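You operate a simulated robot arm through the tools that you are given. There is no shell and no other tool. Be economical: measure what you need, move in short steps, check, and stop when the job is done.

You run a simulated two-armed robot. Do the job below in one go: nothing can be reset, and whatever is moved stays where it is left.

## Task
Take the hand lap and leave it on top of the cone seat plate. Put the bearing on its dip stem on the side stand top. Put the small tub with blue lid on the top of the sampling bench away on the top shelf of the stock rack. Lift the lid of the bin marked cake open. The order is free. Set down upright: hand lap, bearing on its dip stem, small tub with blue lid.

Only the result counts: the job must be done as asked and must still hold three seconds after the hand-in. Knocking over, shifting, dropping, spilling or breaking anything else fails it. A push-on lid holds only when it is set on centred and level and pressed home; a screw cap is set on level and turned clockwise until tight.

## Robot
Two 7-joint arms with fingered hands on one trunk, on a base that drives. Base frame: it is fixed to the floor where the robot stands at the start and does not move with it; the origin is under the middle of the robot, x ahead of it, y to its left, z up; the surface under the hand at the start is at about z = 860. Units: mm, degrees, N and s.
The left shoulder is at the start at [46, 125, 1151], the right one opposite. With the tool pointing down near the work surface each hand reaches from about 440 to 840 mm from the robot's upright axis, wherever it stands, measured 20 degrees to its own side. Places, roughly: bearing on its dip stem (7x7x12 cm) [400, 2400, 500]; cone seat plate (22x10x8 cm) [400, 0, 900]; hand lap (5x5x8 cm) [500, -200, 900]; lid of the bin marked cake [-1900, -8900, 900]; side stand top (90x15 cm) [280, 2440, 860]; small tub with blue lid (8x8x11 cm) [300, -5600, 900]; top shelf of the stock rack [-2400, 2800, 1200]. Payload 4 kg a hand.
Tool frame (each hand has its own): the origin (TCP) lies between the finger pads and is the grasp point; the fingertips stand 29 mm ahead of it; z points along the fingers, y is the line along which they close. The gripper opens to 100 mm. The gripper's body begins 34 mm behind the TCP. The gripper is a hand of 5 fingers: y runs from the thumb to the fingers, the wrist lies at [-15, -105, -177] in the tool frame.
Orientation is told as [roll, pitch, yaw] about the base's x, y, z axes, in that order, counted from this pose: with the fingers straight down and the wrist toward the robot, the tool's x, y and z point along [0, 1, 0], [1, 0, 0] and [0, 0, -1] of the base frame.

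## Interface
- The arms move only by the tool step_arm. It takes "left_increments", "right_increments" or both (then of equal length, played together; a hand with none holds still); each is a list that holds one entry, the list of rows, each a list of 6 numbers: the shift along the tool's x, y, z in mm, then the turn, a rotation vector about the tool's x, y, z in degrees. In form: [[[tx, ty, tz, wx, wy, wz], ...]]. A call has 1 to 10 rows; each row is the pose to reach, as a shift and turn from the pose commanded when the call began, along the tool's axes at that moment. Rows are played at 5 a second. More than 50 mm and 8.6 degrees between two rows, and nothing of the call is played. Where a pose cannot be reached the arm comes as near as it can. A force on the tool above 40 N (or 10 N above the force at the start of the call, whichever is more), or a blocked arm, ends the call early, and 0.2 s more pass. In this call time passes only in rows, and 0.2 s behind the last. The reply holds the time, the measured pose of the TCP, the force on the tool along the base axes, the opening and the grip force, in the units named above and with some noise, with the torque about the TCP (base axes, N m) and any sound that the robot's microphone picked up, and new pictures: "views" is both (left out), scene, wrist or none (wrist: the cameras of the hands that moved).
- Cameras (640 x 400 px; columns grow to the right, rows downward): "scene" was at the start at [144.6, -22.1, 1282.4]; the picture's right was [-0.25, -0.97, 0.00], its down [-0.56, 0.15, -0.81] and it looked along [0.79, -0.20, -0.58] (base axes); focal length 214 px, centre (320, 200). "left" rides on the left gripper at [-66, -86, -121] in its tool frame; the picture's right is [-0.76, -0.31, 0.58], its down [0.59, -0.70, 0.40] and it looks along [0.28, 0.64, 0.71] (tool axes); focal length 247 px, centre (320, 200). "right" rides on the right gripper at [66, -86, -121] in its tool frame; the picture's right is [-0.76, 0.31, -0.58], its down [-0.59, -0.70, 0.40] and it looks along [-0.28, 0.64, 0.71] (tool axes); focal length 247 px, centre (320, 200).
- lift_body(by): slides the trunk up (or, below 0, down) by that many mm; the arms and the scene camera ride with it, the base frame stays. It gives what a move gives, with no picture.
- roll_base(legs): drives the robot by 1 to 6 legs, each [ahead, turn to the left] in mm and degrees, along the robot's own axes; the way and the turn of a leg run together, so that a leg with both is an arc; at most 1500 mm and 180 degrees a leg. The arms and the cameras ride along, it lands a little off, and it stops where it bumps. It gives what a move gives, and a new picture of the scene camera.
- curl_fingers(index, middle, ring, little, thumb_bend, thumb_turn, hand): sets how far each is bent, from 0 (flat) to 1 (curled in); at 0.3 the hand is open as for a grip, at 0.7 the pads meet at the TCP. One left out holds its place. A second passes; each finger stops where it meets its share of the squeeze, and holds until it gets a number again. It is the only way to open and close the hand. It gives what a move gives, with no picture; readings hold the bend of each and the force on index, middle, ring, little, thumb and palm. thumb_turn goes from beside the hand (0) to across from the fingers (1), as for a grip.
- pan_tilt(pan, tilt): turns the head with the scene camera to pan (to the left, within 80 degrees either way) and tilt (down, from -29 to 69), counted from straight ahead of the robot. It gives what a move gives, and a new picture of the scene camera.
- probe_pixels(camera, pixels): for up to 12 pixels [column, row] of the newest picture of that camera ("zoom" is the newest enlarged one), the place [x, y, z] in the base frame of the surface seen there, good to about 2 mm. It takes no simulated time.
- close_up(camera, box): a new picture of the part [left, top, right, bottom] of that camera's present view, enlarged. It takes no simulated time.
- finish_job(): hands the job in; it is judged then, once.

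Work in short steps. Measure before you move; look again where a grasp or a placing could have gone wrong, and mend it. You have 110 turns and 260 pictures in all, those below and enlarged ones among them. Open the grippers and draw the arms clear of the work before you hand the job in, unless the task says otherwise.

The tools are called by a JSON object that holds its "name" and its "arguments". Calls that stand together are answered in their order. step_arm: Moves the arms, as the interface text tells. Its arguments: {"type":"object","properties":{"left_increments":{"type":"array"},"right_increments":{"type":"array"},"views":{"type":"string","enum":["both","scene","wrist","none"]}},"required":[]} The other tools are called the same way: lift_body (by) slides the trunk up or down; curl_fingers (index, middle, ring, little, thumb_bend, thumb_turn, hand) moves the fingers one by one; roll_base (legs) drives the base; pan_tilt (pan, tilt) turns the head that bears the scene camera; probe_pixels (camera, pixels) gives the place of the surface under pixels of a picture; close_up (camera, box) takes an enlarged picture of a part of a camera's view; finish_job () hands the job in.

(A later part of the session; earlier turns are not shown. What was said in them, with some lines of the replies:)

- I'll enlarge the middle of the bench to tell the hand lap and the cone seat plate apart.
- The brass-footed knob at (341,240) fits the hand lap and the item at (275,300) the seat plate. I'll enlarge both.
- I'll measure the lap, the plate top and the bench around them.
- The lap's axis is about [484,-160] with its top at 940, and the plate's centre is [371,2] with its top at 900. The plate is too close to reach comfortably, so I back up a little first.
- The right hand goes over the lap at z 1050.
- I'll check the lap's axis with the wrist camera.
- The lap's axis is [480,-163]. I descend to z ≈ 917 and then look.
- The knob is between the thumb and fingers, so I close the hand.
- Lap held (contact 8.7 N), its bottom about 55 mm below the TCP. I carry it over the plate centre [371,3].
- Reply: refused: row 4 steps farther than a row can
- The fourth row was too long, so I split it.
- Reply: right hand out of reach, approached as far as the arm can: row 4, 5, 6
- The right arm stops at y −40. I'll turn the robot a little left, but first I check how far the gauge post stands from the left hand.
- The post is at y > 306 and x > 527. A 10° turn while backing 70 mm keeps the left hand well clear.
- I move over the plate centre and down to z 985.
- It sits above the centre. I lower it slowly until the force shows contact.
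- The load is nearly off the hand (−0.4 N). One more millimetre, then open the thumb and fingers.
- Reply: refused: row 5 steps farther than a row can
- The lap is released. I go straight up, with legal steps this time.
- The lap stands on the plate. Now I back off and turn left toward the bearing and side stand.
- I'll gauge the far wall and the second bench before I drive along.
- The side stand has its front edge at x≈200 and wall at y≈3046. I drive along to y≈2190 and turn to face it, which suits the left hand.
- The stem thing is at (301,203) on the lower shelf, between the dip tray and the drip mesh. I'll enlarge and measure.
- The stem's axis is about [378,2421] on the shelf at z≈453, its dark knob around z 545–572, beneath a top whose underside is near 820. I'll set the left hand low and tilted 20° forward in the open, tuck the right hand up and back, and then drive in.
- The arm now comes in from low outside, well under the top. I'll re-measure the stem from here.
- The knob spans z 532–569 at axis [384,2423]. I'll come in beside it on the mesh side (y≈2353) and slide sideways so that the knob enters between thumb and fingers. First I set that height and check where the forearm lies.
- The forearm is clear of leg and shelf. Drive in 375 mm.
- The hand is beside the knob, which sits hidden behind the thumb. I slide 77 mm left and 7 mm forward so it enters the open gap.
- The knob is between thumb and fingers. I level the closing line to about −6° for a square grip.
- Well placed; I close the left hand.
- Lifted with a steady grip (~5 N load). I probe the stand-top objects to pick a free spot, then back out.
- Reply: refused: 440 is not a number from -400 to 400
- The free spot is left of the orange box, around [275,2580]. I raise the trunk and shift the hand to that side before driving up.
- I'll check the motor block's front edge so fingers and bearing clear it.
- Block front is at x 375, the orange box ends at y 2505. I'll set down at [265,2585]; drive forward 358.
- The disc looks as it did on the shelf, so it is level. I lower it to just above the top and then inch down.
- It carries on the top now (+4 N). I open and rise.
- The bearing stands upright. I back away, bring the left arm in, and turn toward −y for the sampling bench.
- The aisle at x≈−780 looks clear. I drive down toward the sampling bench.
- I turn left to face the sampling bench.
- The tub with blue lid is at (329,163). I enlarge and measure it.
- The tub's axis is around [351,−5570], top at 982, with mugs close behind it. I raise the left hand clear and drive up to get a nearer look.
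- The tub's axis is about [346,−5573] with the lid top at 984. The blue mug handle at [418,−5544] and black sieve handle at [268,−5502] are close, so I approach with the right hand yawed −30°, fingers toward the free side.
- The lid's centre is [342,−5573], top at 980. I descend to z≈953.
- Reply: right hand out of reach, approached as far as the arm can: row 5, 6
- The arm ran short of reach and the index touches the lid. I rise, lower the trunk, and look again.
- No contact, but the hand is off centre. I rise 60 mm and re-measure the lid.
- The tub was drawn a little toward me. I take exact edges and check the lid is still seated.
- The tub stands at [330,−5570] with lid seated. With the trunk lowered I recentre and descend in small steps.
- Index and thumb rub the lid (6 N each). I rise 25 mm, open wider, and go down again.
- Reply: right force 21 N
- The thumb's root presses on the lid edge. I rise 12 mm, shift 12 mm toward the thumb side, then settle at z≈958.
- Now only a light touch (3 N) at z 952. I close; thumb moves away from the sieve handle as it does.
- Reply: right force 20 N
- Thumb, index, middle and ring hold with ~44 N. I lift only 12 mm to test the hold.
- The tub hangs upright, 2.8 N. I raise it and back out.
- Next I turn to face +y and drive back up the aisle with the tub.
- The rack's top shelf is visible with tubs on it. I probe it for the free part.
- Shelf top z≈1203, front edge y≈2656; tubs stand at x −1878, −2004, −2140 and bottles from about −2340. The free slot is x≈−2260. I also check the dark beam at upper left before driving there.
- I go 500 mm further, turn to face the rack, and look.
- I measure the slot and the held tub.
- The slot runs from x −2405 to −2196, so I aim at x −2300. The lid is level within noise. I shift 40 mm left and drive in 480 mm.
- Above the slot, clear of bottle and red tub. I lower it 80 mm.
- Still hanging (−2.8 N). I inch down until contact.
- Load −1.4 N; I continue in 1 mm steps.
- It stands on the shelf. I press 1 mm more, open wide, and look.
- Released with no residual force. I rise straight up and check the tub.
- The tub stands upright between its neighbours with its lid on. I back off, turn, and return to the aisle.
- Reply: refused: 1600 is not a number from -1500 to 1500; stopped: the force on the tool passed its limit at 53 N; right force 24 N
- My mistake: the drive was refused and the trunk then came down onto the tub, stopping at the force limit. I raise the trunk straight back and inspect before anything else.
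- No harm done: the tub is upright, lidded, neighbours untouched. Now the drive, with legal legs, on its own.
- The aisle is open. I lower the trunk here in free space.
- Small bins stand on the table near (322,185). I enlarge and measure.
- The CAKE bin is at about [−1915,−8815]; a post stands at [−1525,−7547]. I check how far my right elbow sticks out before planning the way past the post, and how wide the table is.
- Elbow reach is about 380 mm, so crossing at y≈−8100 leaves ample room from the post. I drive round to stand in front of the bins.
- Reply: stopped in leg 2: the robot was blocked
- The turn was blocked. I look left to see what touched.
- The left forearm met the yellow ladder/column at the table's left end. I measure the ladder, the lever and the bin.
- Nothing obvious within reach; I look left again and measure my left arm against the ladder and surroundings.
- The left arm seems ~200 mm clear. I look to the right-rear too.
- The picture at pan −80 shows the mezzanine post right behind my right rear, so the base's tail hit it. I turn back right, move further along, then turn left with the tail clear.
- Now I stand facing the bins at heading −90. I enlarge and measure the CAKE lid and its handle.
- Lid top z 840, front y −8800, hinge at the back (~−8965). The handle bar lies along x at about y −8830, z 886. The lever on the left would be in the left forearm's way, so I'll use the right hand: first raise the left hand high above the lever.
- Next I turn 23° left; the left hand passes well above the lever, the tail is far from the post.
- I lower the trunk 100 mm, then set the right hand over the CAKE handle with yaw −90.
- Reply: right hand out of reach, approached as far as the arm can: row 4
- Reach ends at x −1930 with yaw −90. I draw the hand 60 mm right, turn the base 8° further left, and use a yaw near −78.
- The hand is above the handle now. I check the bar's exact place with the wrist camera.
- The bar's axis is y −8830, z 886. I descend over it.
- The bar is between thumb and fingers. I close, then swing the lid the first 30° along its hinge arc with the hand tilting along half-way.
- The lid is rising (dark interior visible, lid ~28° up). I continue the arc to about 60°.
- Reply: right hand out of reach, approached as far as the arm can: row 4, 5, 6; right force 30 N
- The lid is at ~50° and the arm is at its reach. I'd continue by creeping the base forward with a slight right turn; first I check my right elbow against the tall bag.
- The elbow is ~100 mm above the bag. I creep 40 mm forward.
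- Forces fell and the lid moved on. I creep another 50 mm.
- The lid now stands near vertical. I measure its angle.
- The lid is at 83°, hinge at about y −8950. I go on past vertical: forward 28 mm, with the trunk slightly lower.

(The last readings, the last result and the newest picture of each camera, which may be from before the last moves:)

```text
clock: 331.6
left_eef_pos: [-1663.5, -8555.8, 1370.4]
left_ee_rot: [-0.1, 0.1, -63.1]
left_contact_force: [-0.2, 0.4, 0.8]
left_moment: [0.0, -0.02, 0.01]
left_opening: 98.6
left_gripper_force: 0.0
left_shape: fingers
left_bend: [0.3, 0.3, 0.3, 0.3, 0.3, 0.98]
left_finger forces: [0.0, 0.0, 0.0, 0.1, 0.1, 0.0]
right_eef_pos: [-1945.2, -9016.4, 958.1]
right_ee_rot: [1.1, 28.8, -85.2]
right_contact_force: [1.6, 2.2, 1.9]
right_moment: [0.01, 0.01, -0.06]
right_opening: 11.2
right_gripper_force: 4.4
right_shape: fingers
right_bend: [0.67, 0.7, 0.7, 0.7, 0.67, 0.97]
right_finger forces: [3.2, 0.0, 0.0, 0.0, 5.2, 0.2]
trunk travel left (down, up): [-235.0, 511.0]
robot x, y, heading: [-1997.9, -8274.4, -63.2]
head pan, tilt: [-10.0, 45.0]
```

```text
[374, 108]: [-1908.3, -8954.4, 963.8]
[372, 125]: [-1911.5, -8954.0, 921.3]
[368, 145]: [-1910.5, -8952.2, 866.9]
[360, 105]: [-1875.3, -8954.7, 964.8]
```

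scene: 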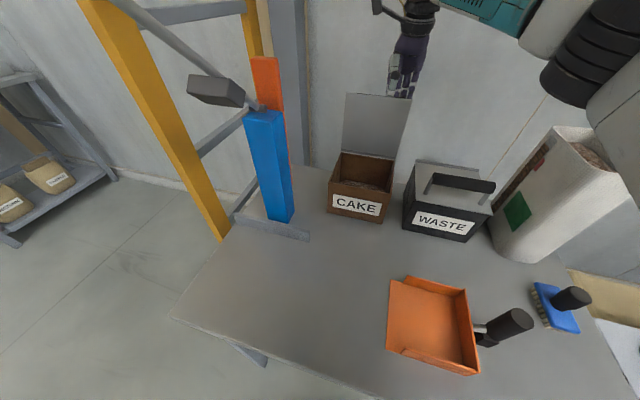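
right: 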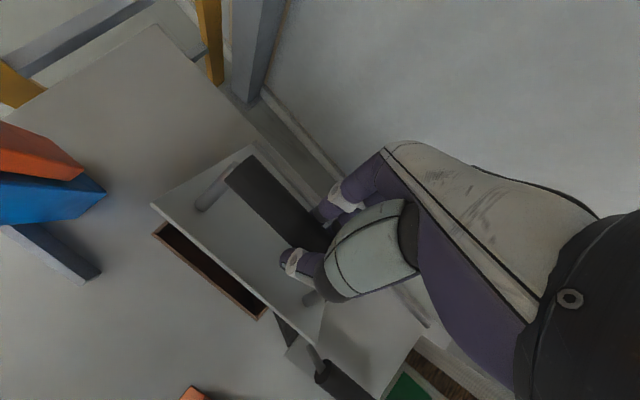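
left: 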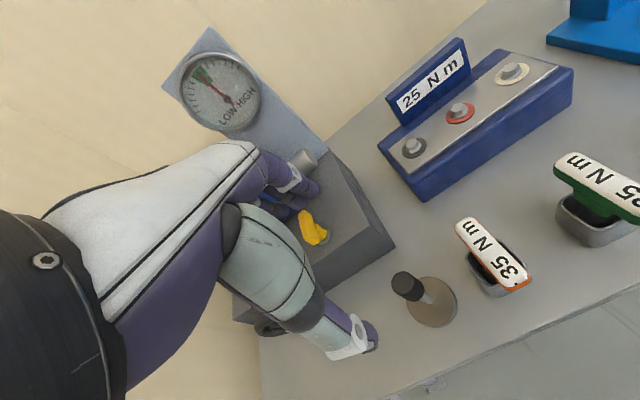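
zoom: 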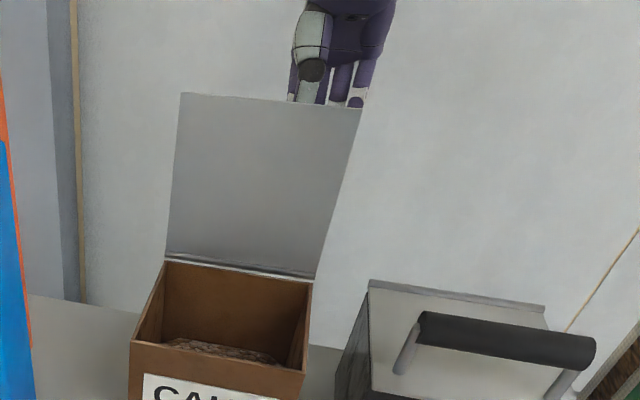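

92° now. One more small push to get clearly past vertical.

{"name": "roll_base", "arguments": {"legs": [[26, -1.2]]}}

{"name": "lift_body", "arguments": {"by": -16}}

{"name": "close_up", "arguments": {"camera": "scene", "box": [320, 50, 480, 200]}}

{"name": "probe_pixels", "arguments": {"camera": "scene", "pixels": [[374, 112], [372, 125], [368, 148], [360, 108]]}}

```text
clock: 332.4
left_eef_pos: [-1656.2, -8583.9, 1370.6]
left_ee_rot: [-0.1, 0.0, -64.3]
left_contact_force: [-0.8, 0.3, 0.0]
left_moment: [0.03, 0.02, 0.0]
left_opening: 98.7
left_gripper_force: 0.1
left_shape: fingers
left_bend: [0.3, 0.3, 0.3, 0.3, 0.3, 0.98]
left_finger forces: [0.0, 0.0, 0.1, 0.1, 0.0, 0.1]
right_eef_pos: [-1949.0, -9038.4, 959.6]
right_ee_rot: [1.0, 28.9, -86.4]
right_contact_force: [4.5, 27.3, -4.6]
right_moment: [-0.3, 0.03, 0.05]
right_opening: 33.4
right_gripper_force: 10.5
right_shape: fingers
right_bend: [0.7, 0.7, 0.7, 0.7, 0.54, 0.94]
right_finger forces: [0.0, 0.0, 0.1, 0.0, 21.8, 0.0]
trunk travel left (down, up): [-235.0, 511.0]
robot x, y, heading: [-1985.0, -8300.6, -64.2]
head pan, tilt: [-10.0, 45.0]
```

scene: 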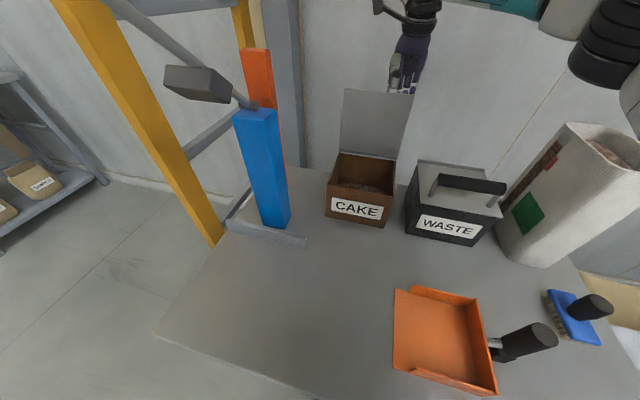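

```text
clock: 333.0
left_eef_pos: [-1658.4, -8583.1, 1354.8]
left_ee_rot: [-0.1, 0.0, -64.2]
left_contact_force: [-0.7, -0.3, 0.0]
left_moment: [-0.02, -0.01, -0.01]
left_opening: 98.6
left_gripper_force: 0.0
left_shape: fingers
left_bend: [0.3, 0.3, 0.3, 0.3, 0.3, 0.98]
left_finger forces: [0.1, 0.0, 0.1, 0.0, 0.0, 0.0]
right_eef_pos: [-1945.2, -9037.9, 953.8]
right_ee_rot: [2.1, 28.5, -85.8]
right_contact_force: [0.8, 16.3, 19.4]
right_moment: [0.59, -0.05, 0.04]
right_opening: 33.6
right_gripper_force: 11.6
right_shape: fingers
right_bend: [0.7, 0.7, 0.7, 0.7, 0.57, 0.95]
right_finger forces: [0.0, 0.0, 0.0, 0.0, 23.7, 0.0]
trunk travel left (down, up): [-220.0, 527.0]
robot x, y, heading: [-1986.8, -8299.8, -64.4]
head pan, tilt: [-10.0, 45.0]
stopped: the force on the tool passed its limit at 43 N (the readings are from after the stop); the commanded pose is now the measured one
```

```text
2.67 times, centred on (400, 125) of scene
```

zoom: 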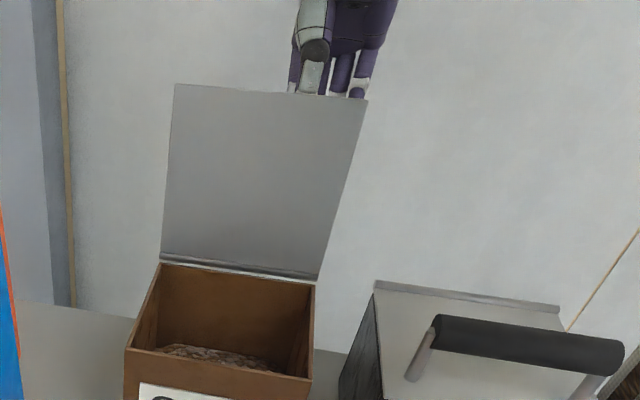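

```text
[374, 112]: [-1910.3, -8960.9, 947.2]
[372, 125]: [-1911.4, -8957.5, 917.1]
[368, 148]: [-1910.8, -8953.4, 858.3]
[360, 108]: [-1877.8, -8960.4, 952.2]
```

The lid is at ~95° and meets its stop (thumb presses the bar with 22 N). The thumb is between bar and plate, so I open only the fingers, leave the thumb, and lift straight out with the trunk.

{"name": "curl_fingers", "arguments": {"hand": "right", "index": 0.15, "middle": 0.15, "ring": 0.15, "little": 0.15}}

{"name": "lift_body", "arguments": {"by": 25}}

{"name": "close_up", "arguments": {"camera": "right", "box": [0, 0, 640, 400]}}

```text
clock: 334.0
left_eef_pos: [-1658.1, -8583.8, 1355.1]
left_ee_rot: [-0.3, 0.0, -64.3]
left_contact_force: [-0.9, -0.3, 0.5]
left_moment: [0.02, 0.02, 0.01]
left_opening: 98.8
left_gripper_force: 0.1
left_shape: fingers
left_bend: [0.3, 0.3, 0.3, 0.3, 0.3, 0.98]
left_finger forces: [0.0, 0.0, 0.0, 0.0, 0.0, 0.0]
right_eef_pos: [-1946.9, -9036.9, 952.7]
right_ee_rot: [1.8, 28.3, -86.0]
right_contact_force: [1.9, 15.5, 26.9]
right_moment: [0.85, -0.07, 0.01]
right_opening: 104.5
right_gripper_force: 14.1
right_shape: fingers
right_bend: [0.15, 0.15, 0.15, 0.15, 0.57, 0.94]
right_finger forces: [0.1, 0.0, 0.0, 0.1, 27.6, 0.1]
trunk travel left (down, up): [-220.0, 527.0]
robot x, y, heading: [-1985.5, -8297.5, -64.0]
head pan, tilt: [-10.0, 45.0]
```

```text
clock: 334.7
left_eef_pos: [-1657.4, -8585.9, 1379.3]
left_ee_rot: [-0.1, 0.2, -64.4]
left_contact_force: [0.5, 0.2, 0.2]
left_moment: [0.01, 0.0, -0.01]
left_opening: 98.2
left_gripper_force: 0.1
left_shape: fingers
left_bend: [0.3, 0.3, 0.3, 0.3, 0.3, 0.98]
left_finger forces: [0.0, 0.1, 0.0, 0.0, 0.0, 0.0]
right_eef_pos: [-1946.0, -9040.2, 974.2]
right_ee_rot: [1.8, 28.5, -86.1]
right_contact_force: [-0.1, 12.6, 5.7]
right_moment: [0.38, -0.02, 0.06]
right_opening: 97.0
right_gripper_force: 7.1
right_shape: fingers
right_bend: [0.15, 0.15, 0.15, 0.15, 0.58, 0.96]
right_finger forces: [0.0, 0.0, 0.0, 0.1, 13.9, 0.0]
trunk travel left (down, up): [-245.0, 502.0]
robot x, y, heading: [-1984.6, -8298.3, -64.5]
head pan, tilt: [-10.0, 45.0]
```

```text
1.00 times, centred on (320, 200) of right (not enlarged: the box is as wide or as high as the picture)
```

zoom: 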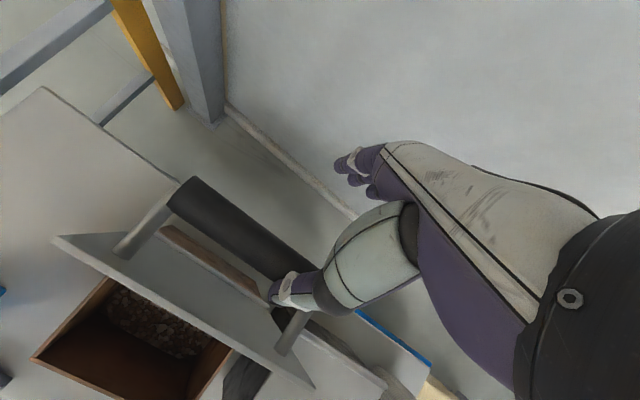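

Thumb still touches the bar lightly; continue straight up.

{"name": "lift_body", "arguments": {"by": 40}}

{"name": "lift_body", "arguments": {"by": 100}}

{"name": "close_up", "arguments": {"camera": "scene", "box": [240, 40, 560, 240]}}

{"name": "close_up", "arguments": {"camera": "right", "box": [0, 0, 640, 400]}}

```text
clock: 335.5
left_eef_pos: [-1657.3, -8589.7, 1417.8]
left_ee_rot: [0.1, 0.2, -64.3]
left_contact_force: [-0.1, 0.4, -1.0]
left_moment: [-0.01, 0.01, 0.01]
left_opening: 98.8
left_gripper_force: 0.0
left_shape: fingers
left_bend: [0.3, 0.3, 0.3, 0.3, 0.3, 0.98]
left_finger forces: [0.0, 0.0, 0.1, 0.0, 0.1, 0.0]
right_eef_pos: [-1950.8, -9036.0, 1028.4]
right_ee_rot: [2.4, 27.2, -85.7]
right_contact_force: [0.5, -0.1, -1.0]
right_moment: [0.03, 0.02, 0.02]
right_opening: 71.2
right_gripper_force: 0.0
right_shape: fingers
right_bend: [0.15, 0.15, 0.15, 0.15, 0.7, 0.97]
right_finger forces: [0.0, 0.0, 0.0, 0.0, 0.0, 0.0]
trunk travel left (down, up): [-285.0, 462.0]
robot x, y, heading: [-1987.6, -8296.0, -64.3]
head pan, tilt: [-10.0, 45.0]
```

```text
clock: 336.9
left_eef_pos: [-1657.6, -8588.9, 1518.0]
left_ee_rot: [0.0, 0.3, -64.3]
left_contact_force: [0.2, -0.9, -0.6]
left_moment: [-0.02, 0.0, -0.01]
left_opening: 98.6
left_gripper_force: 0.0
left_shape: fingers
left_bend: [0.3, 0.3, 0.3, 0.3, 0.3, 0.98]
left_finger forces: [0.1, 0.0, 0.0, 0.0, 0.1, 0.1]
right_eef_pos: [-1957.3, -9019.6, 1169.9]
right_ee_rot: [4.1, 23.6, -85.1]
right_contact_force: [0.0, 0.4, -0.6]
right_moment: [-0.01, 0.03, 0.0]
right_opening: 71.3
right_gripper_force: 0.1
right_shape: fingers
right_bend: [0.15, 0.15, 0.15, 0.15, 0.7, 0.97]
right_finger forces: [0.1, 0.1, 0.0, 0.0, 0.1, 0.1]
trunk travel left (down, up): [-385.0, 362.0]
robot x, y, heading: [-1987.1, -8296.2, -64.0]
head pan, tilt: [-10.0, 45.0]
```

```text
2.00 times, centred on (400, 140) of scene
```

zoom: 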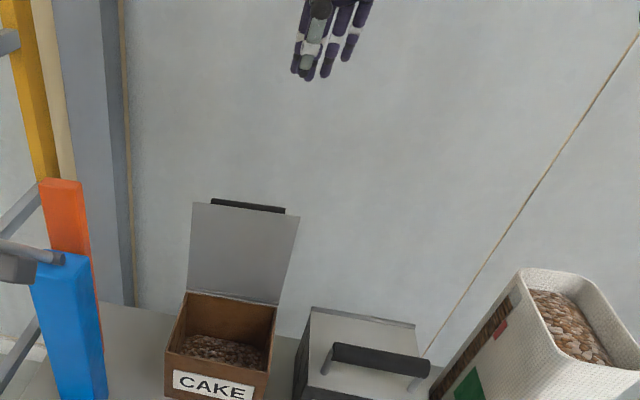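

```text
1.00 times, centred on (320, 200) of right (not enlarged: the box is as wide or as high as the picture)
```

zoom: 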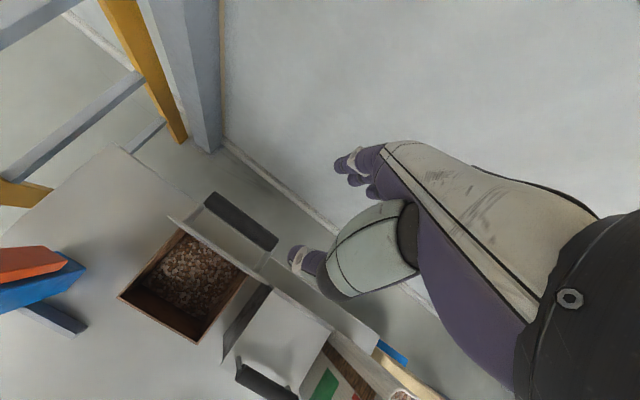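

The lid stands open on its own. I measure it, then back away and bring the right hand clear.

{"name": "probe_pixels", "arguments": {"camera": "scene", "pixels": [[362, 150], [360, 165], [356, 185], [345, 152]]}}

{"name": "roll_base", "arguments": {"legs": [[-250, 0]]}}

{"name": "close_up", "arguments": {"camera": "scene", "box": [220, 60, 540, 260]}}

```text
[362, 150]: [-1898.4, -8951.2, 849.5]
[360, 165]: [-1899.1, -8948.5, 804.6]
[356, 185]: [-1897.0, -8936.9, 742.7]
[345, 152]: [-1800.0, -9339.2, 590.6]
```

```text
clock: 338.7
left_eef_pos: [-1766.6, -8362.6, 1520.9]
left_ee_rot: [-0.2, 0.2, -64.4]
left_contact_force: [-0.2, 0.3, -0.2]
left_moment: [0.0, -0.04, -0.03]
left_opening: 98.6
left_gripper_force: 0.0
left_shape: fingers
left_bend: [0.3, 0.3, 0.3, 0.3, 0.3, 0.98]
left_finger forces: [0.0, 0.0, 0.1, 0.0, 0.1, 0.1]
right_eef_pos: [-2068.4, -8795.2, 1170.8]
right_ee_rot: [4.0, 23.4, -85.3]
right_contact_force: [-0.7, -0.1, 0.4]
right_moment: [-0.02, 0.0, -0.01]
right_opening: 71.3
right_gripper_force: 0.0
right_shape: fingers
right_bend: [0.15, 0.15, 0.15, 0.15, 0.7, 0.97]
right_finger forces: [0.0, 0.0, 0.0, 0.0, 0.0, 0.1]
trunk travel left (down, up): [-385.0, 362.0]
robot x, y, heading: [-2090.8, -8072.8, -64.3]
head pan, tilt: [-10.0, 45.0]
```

scene: 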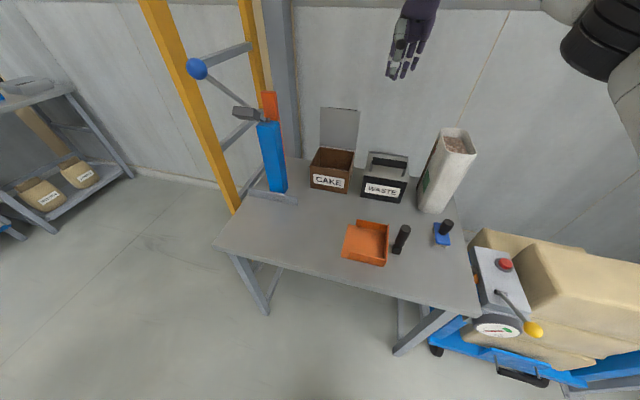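

```text
2.00 times, centred on (380, 160) of scene
```

zoom: 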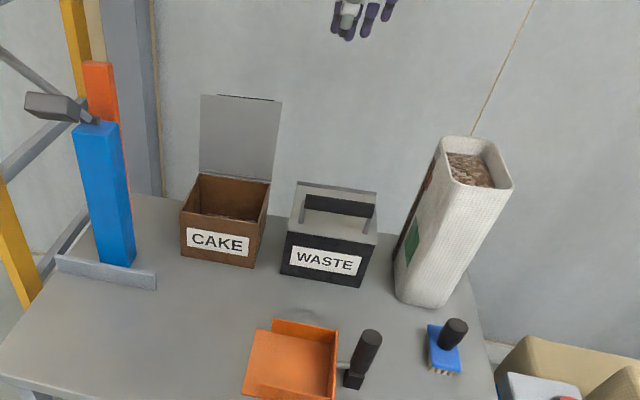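

The lid stays open and the rest of the table is untouched. I open the right hand fully and check the lid angle a last time.

{"name": "curl_fingers", "arguments": {"hand": "right", "index": 0.3, "middle": 0.3, "ring": 0.3, "little": 0.3, "thumb_bend": 0.3}}

{"name": "roll_base", "arguments": {"legs": [[-120, 0]]}}

{"name": "probe_pixels", "arguments": {"camera": "scene", "pixels": [[335, 120], [334, 130], [333, 140], [320, 110]]}}

```text
clock: 339.7
left_eef_pos: [-1765.7, -8364.7, 1519.2]
left_ee_rot: [-0.1, 0.2, -64.4]
left_contact_force: [-1.4, -1.2, -1.0]
left_moment: [0.01, 0.01, -0.01]
left_opening: 98.5
left_gripper_force: 0.0
left_shape: fingers
left_bend: [0.3, 0.3, 0.3, 0.3, 0.3, 0.98]
left_finger forces: [0.0, 0.1, 0.0, 0.0, 0.0, 0.0]
right_eef_pos: [-2067.2, -8795.5, 1170.8]
right_ee_rot: [4.0, 23.6, -85.2]
right_contact_force: [-0.1, 0.0, 0.2]
right_moment: [0.02, 0.0, 0.04]
right_opening: 98.7
right_gripper_force: 0.1
right_shape: fingers
right_bend: [0.3, 0.3, 0.3, 0.3, 0.3, 0.97]
right_finger forces: [0.0, 0.1, 0.0, 0.0, 0.0, 0.0]
trunk travel left (down, up): [-385.0, 362.0]
robot x, y, heading: [-2095.3, -8077.6, -64.6]
head pan, tilt: [-10.0, 45.0]
```

```text
clock: 340.9
left_eef_pos: [-1817.4, -8257.2, 1519.9]
left_ee_rot: [-0.1, 0.2, -64.5]
left_contact_force: [-0.5, 0.3, 0.5]
left_moment: [-0.03, -0.01, -0.03]
left_opening: 98.7
left_gripper_force: 0.1
left_shape: fingers
left_bend: [0.3, 0.3, 0.3, 0.3, 0.3, 0.98]
left_finger forces: [0.0, 0.0, 0.0, 0.0, 0.0, 0.0]
right_eef_pos: [-2119.5, -8687.0, 1171.1]
right_ee_rot: [4.0, 23.5, -85.3]
right_contact_force: [-0.1, 0.4, 0.9]
right_moment: [-0.01, 0.02, 0.0]
right_opening: 98.9
right_gripper_force: 0.1
right_shape: fingers
right_bend: [0.3, 0.3, 0.3, 0.3, 0.3, 0.97]
right_finger forces: [0.0, 0.0, 0.0, 0.0, 0.1, 0.0]
trunk travel left (down, up): [-385.0, 362.0]
robot x, y, heading: [-2147.3, -7964.0, -64.6]
head pan, tilt: [-10.0, 45.0]
```

scene: 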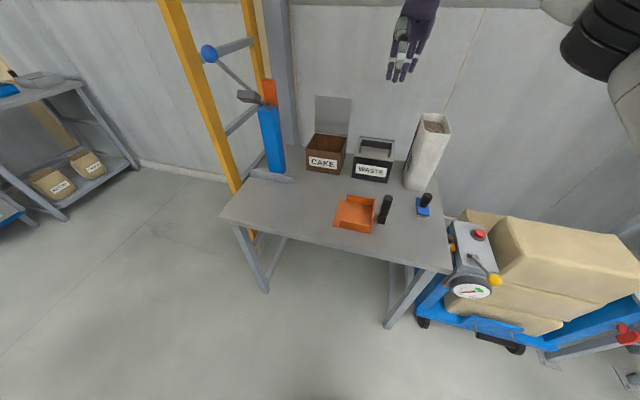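

```text
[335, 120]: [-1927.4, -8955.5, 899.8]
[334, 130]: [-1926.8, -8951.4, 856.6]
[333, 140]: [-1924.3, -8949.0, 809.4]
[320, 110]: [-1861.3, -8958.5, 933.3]
```

The lid rests past vertical (~95°), all four parts are done and both hands are open and clear. I hand in.

{"name": "finish_job", "arguments": {}}

```text
The job is handed in.
```

The job is handed in, with all four parts done; each looked right when I last checked it.

- **Hand lap:** it stands upright on the cone seat plate.
- **Bearing on its dip stem:** it stands upright on the side stand top.
- **Small tub with blue lid:** it stands upright on the top shelf of the stock rack, with its lid on.
- **Bin marked cake:** its lid stands open by itself, just past vertical.

Three unplanned contacts happened on the way:
- **At the sampling bench:** my fingers nudged the tub about 14 mm before I gripped it.
- **At the stock rack:** I came down on the tub by mistake at about 53 N. Pictures afterwards showed the tub, its lid and its neighbours in place.
- **Near the bins:** a turn was blocked, most likely by the robot's base against the mezzanine post.
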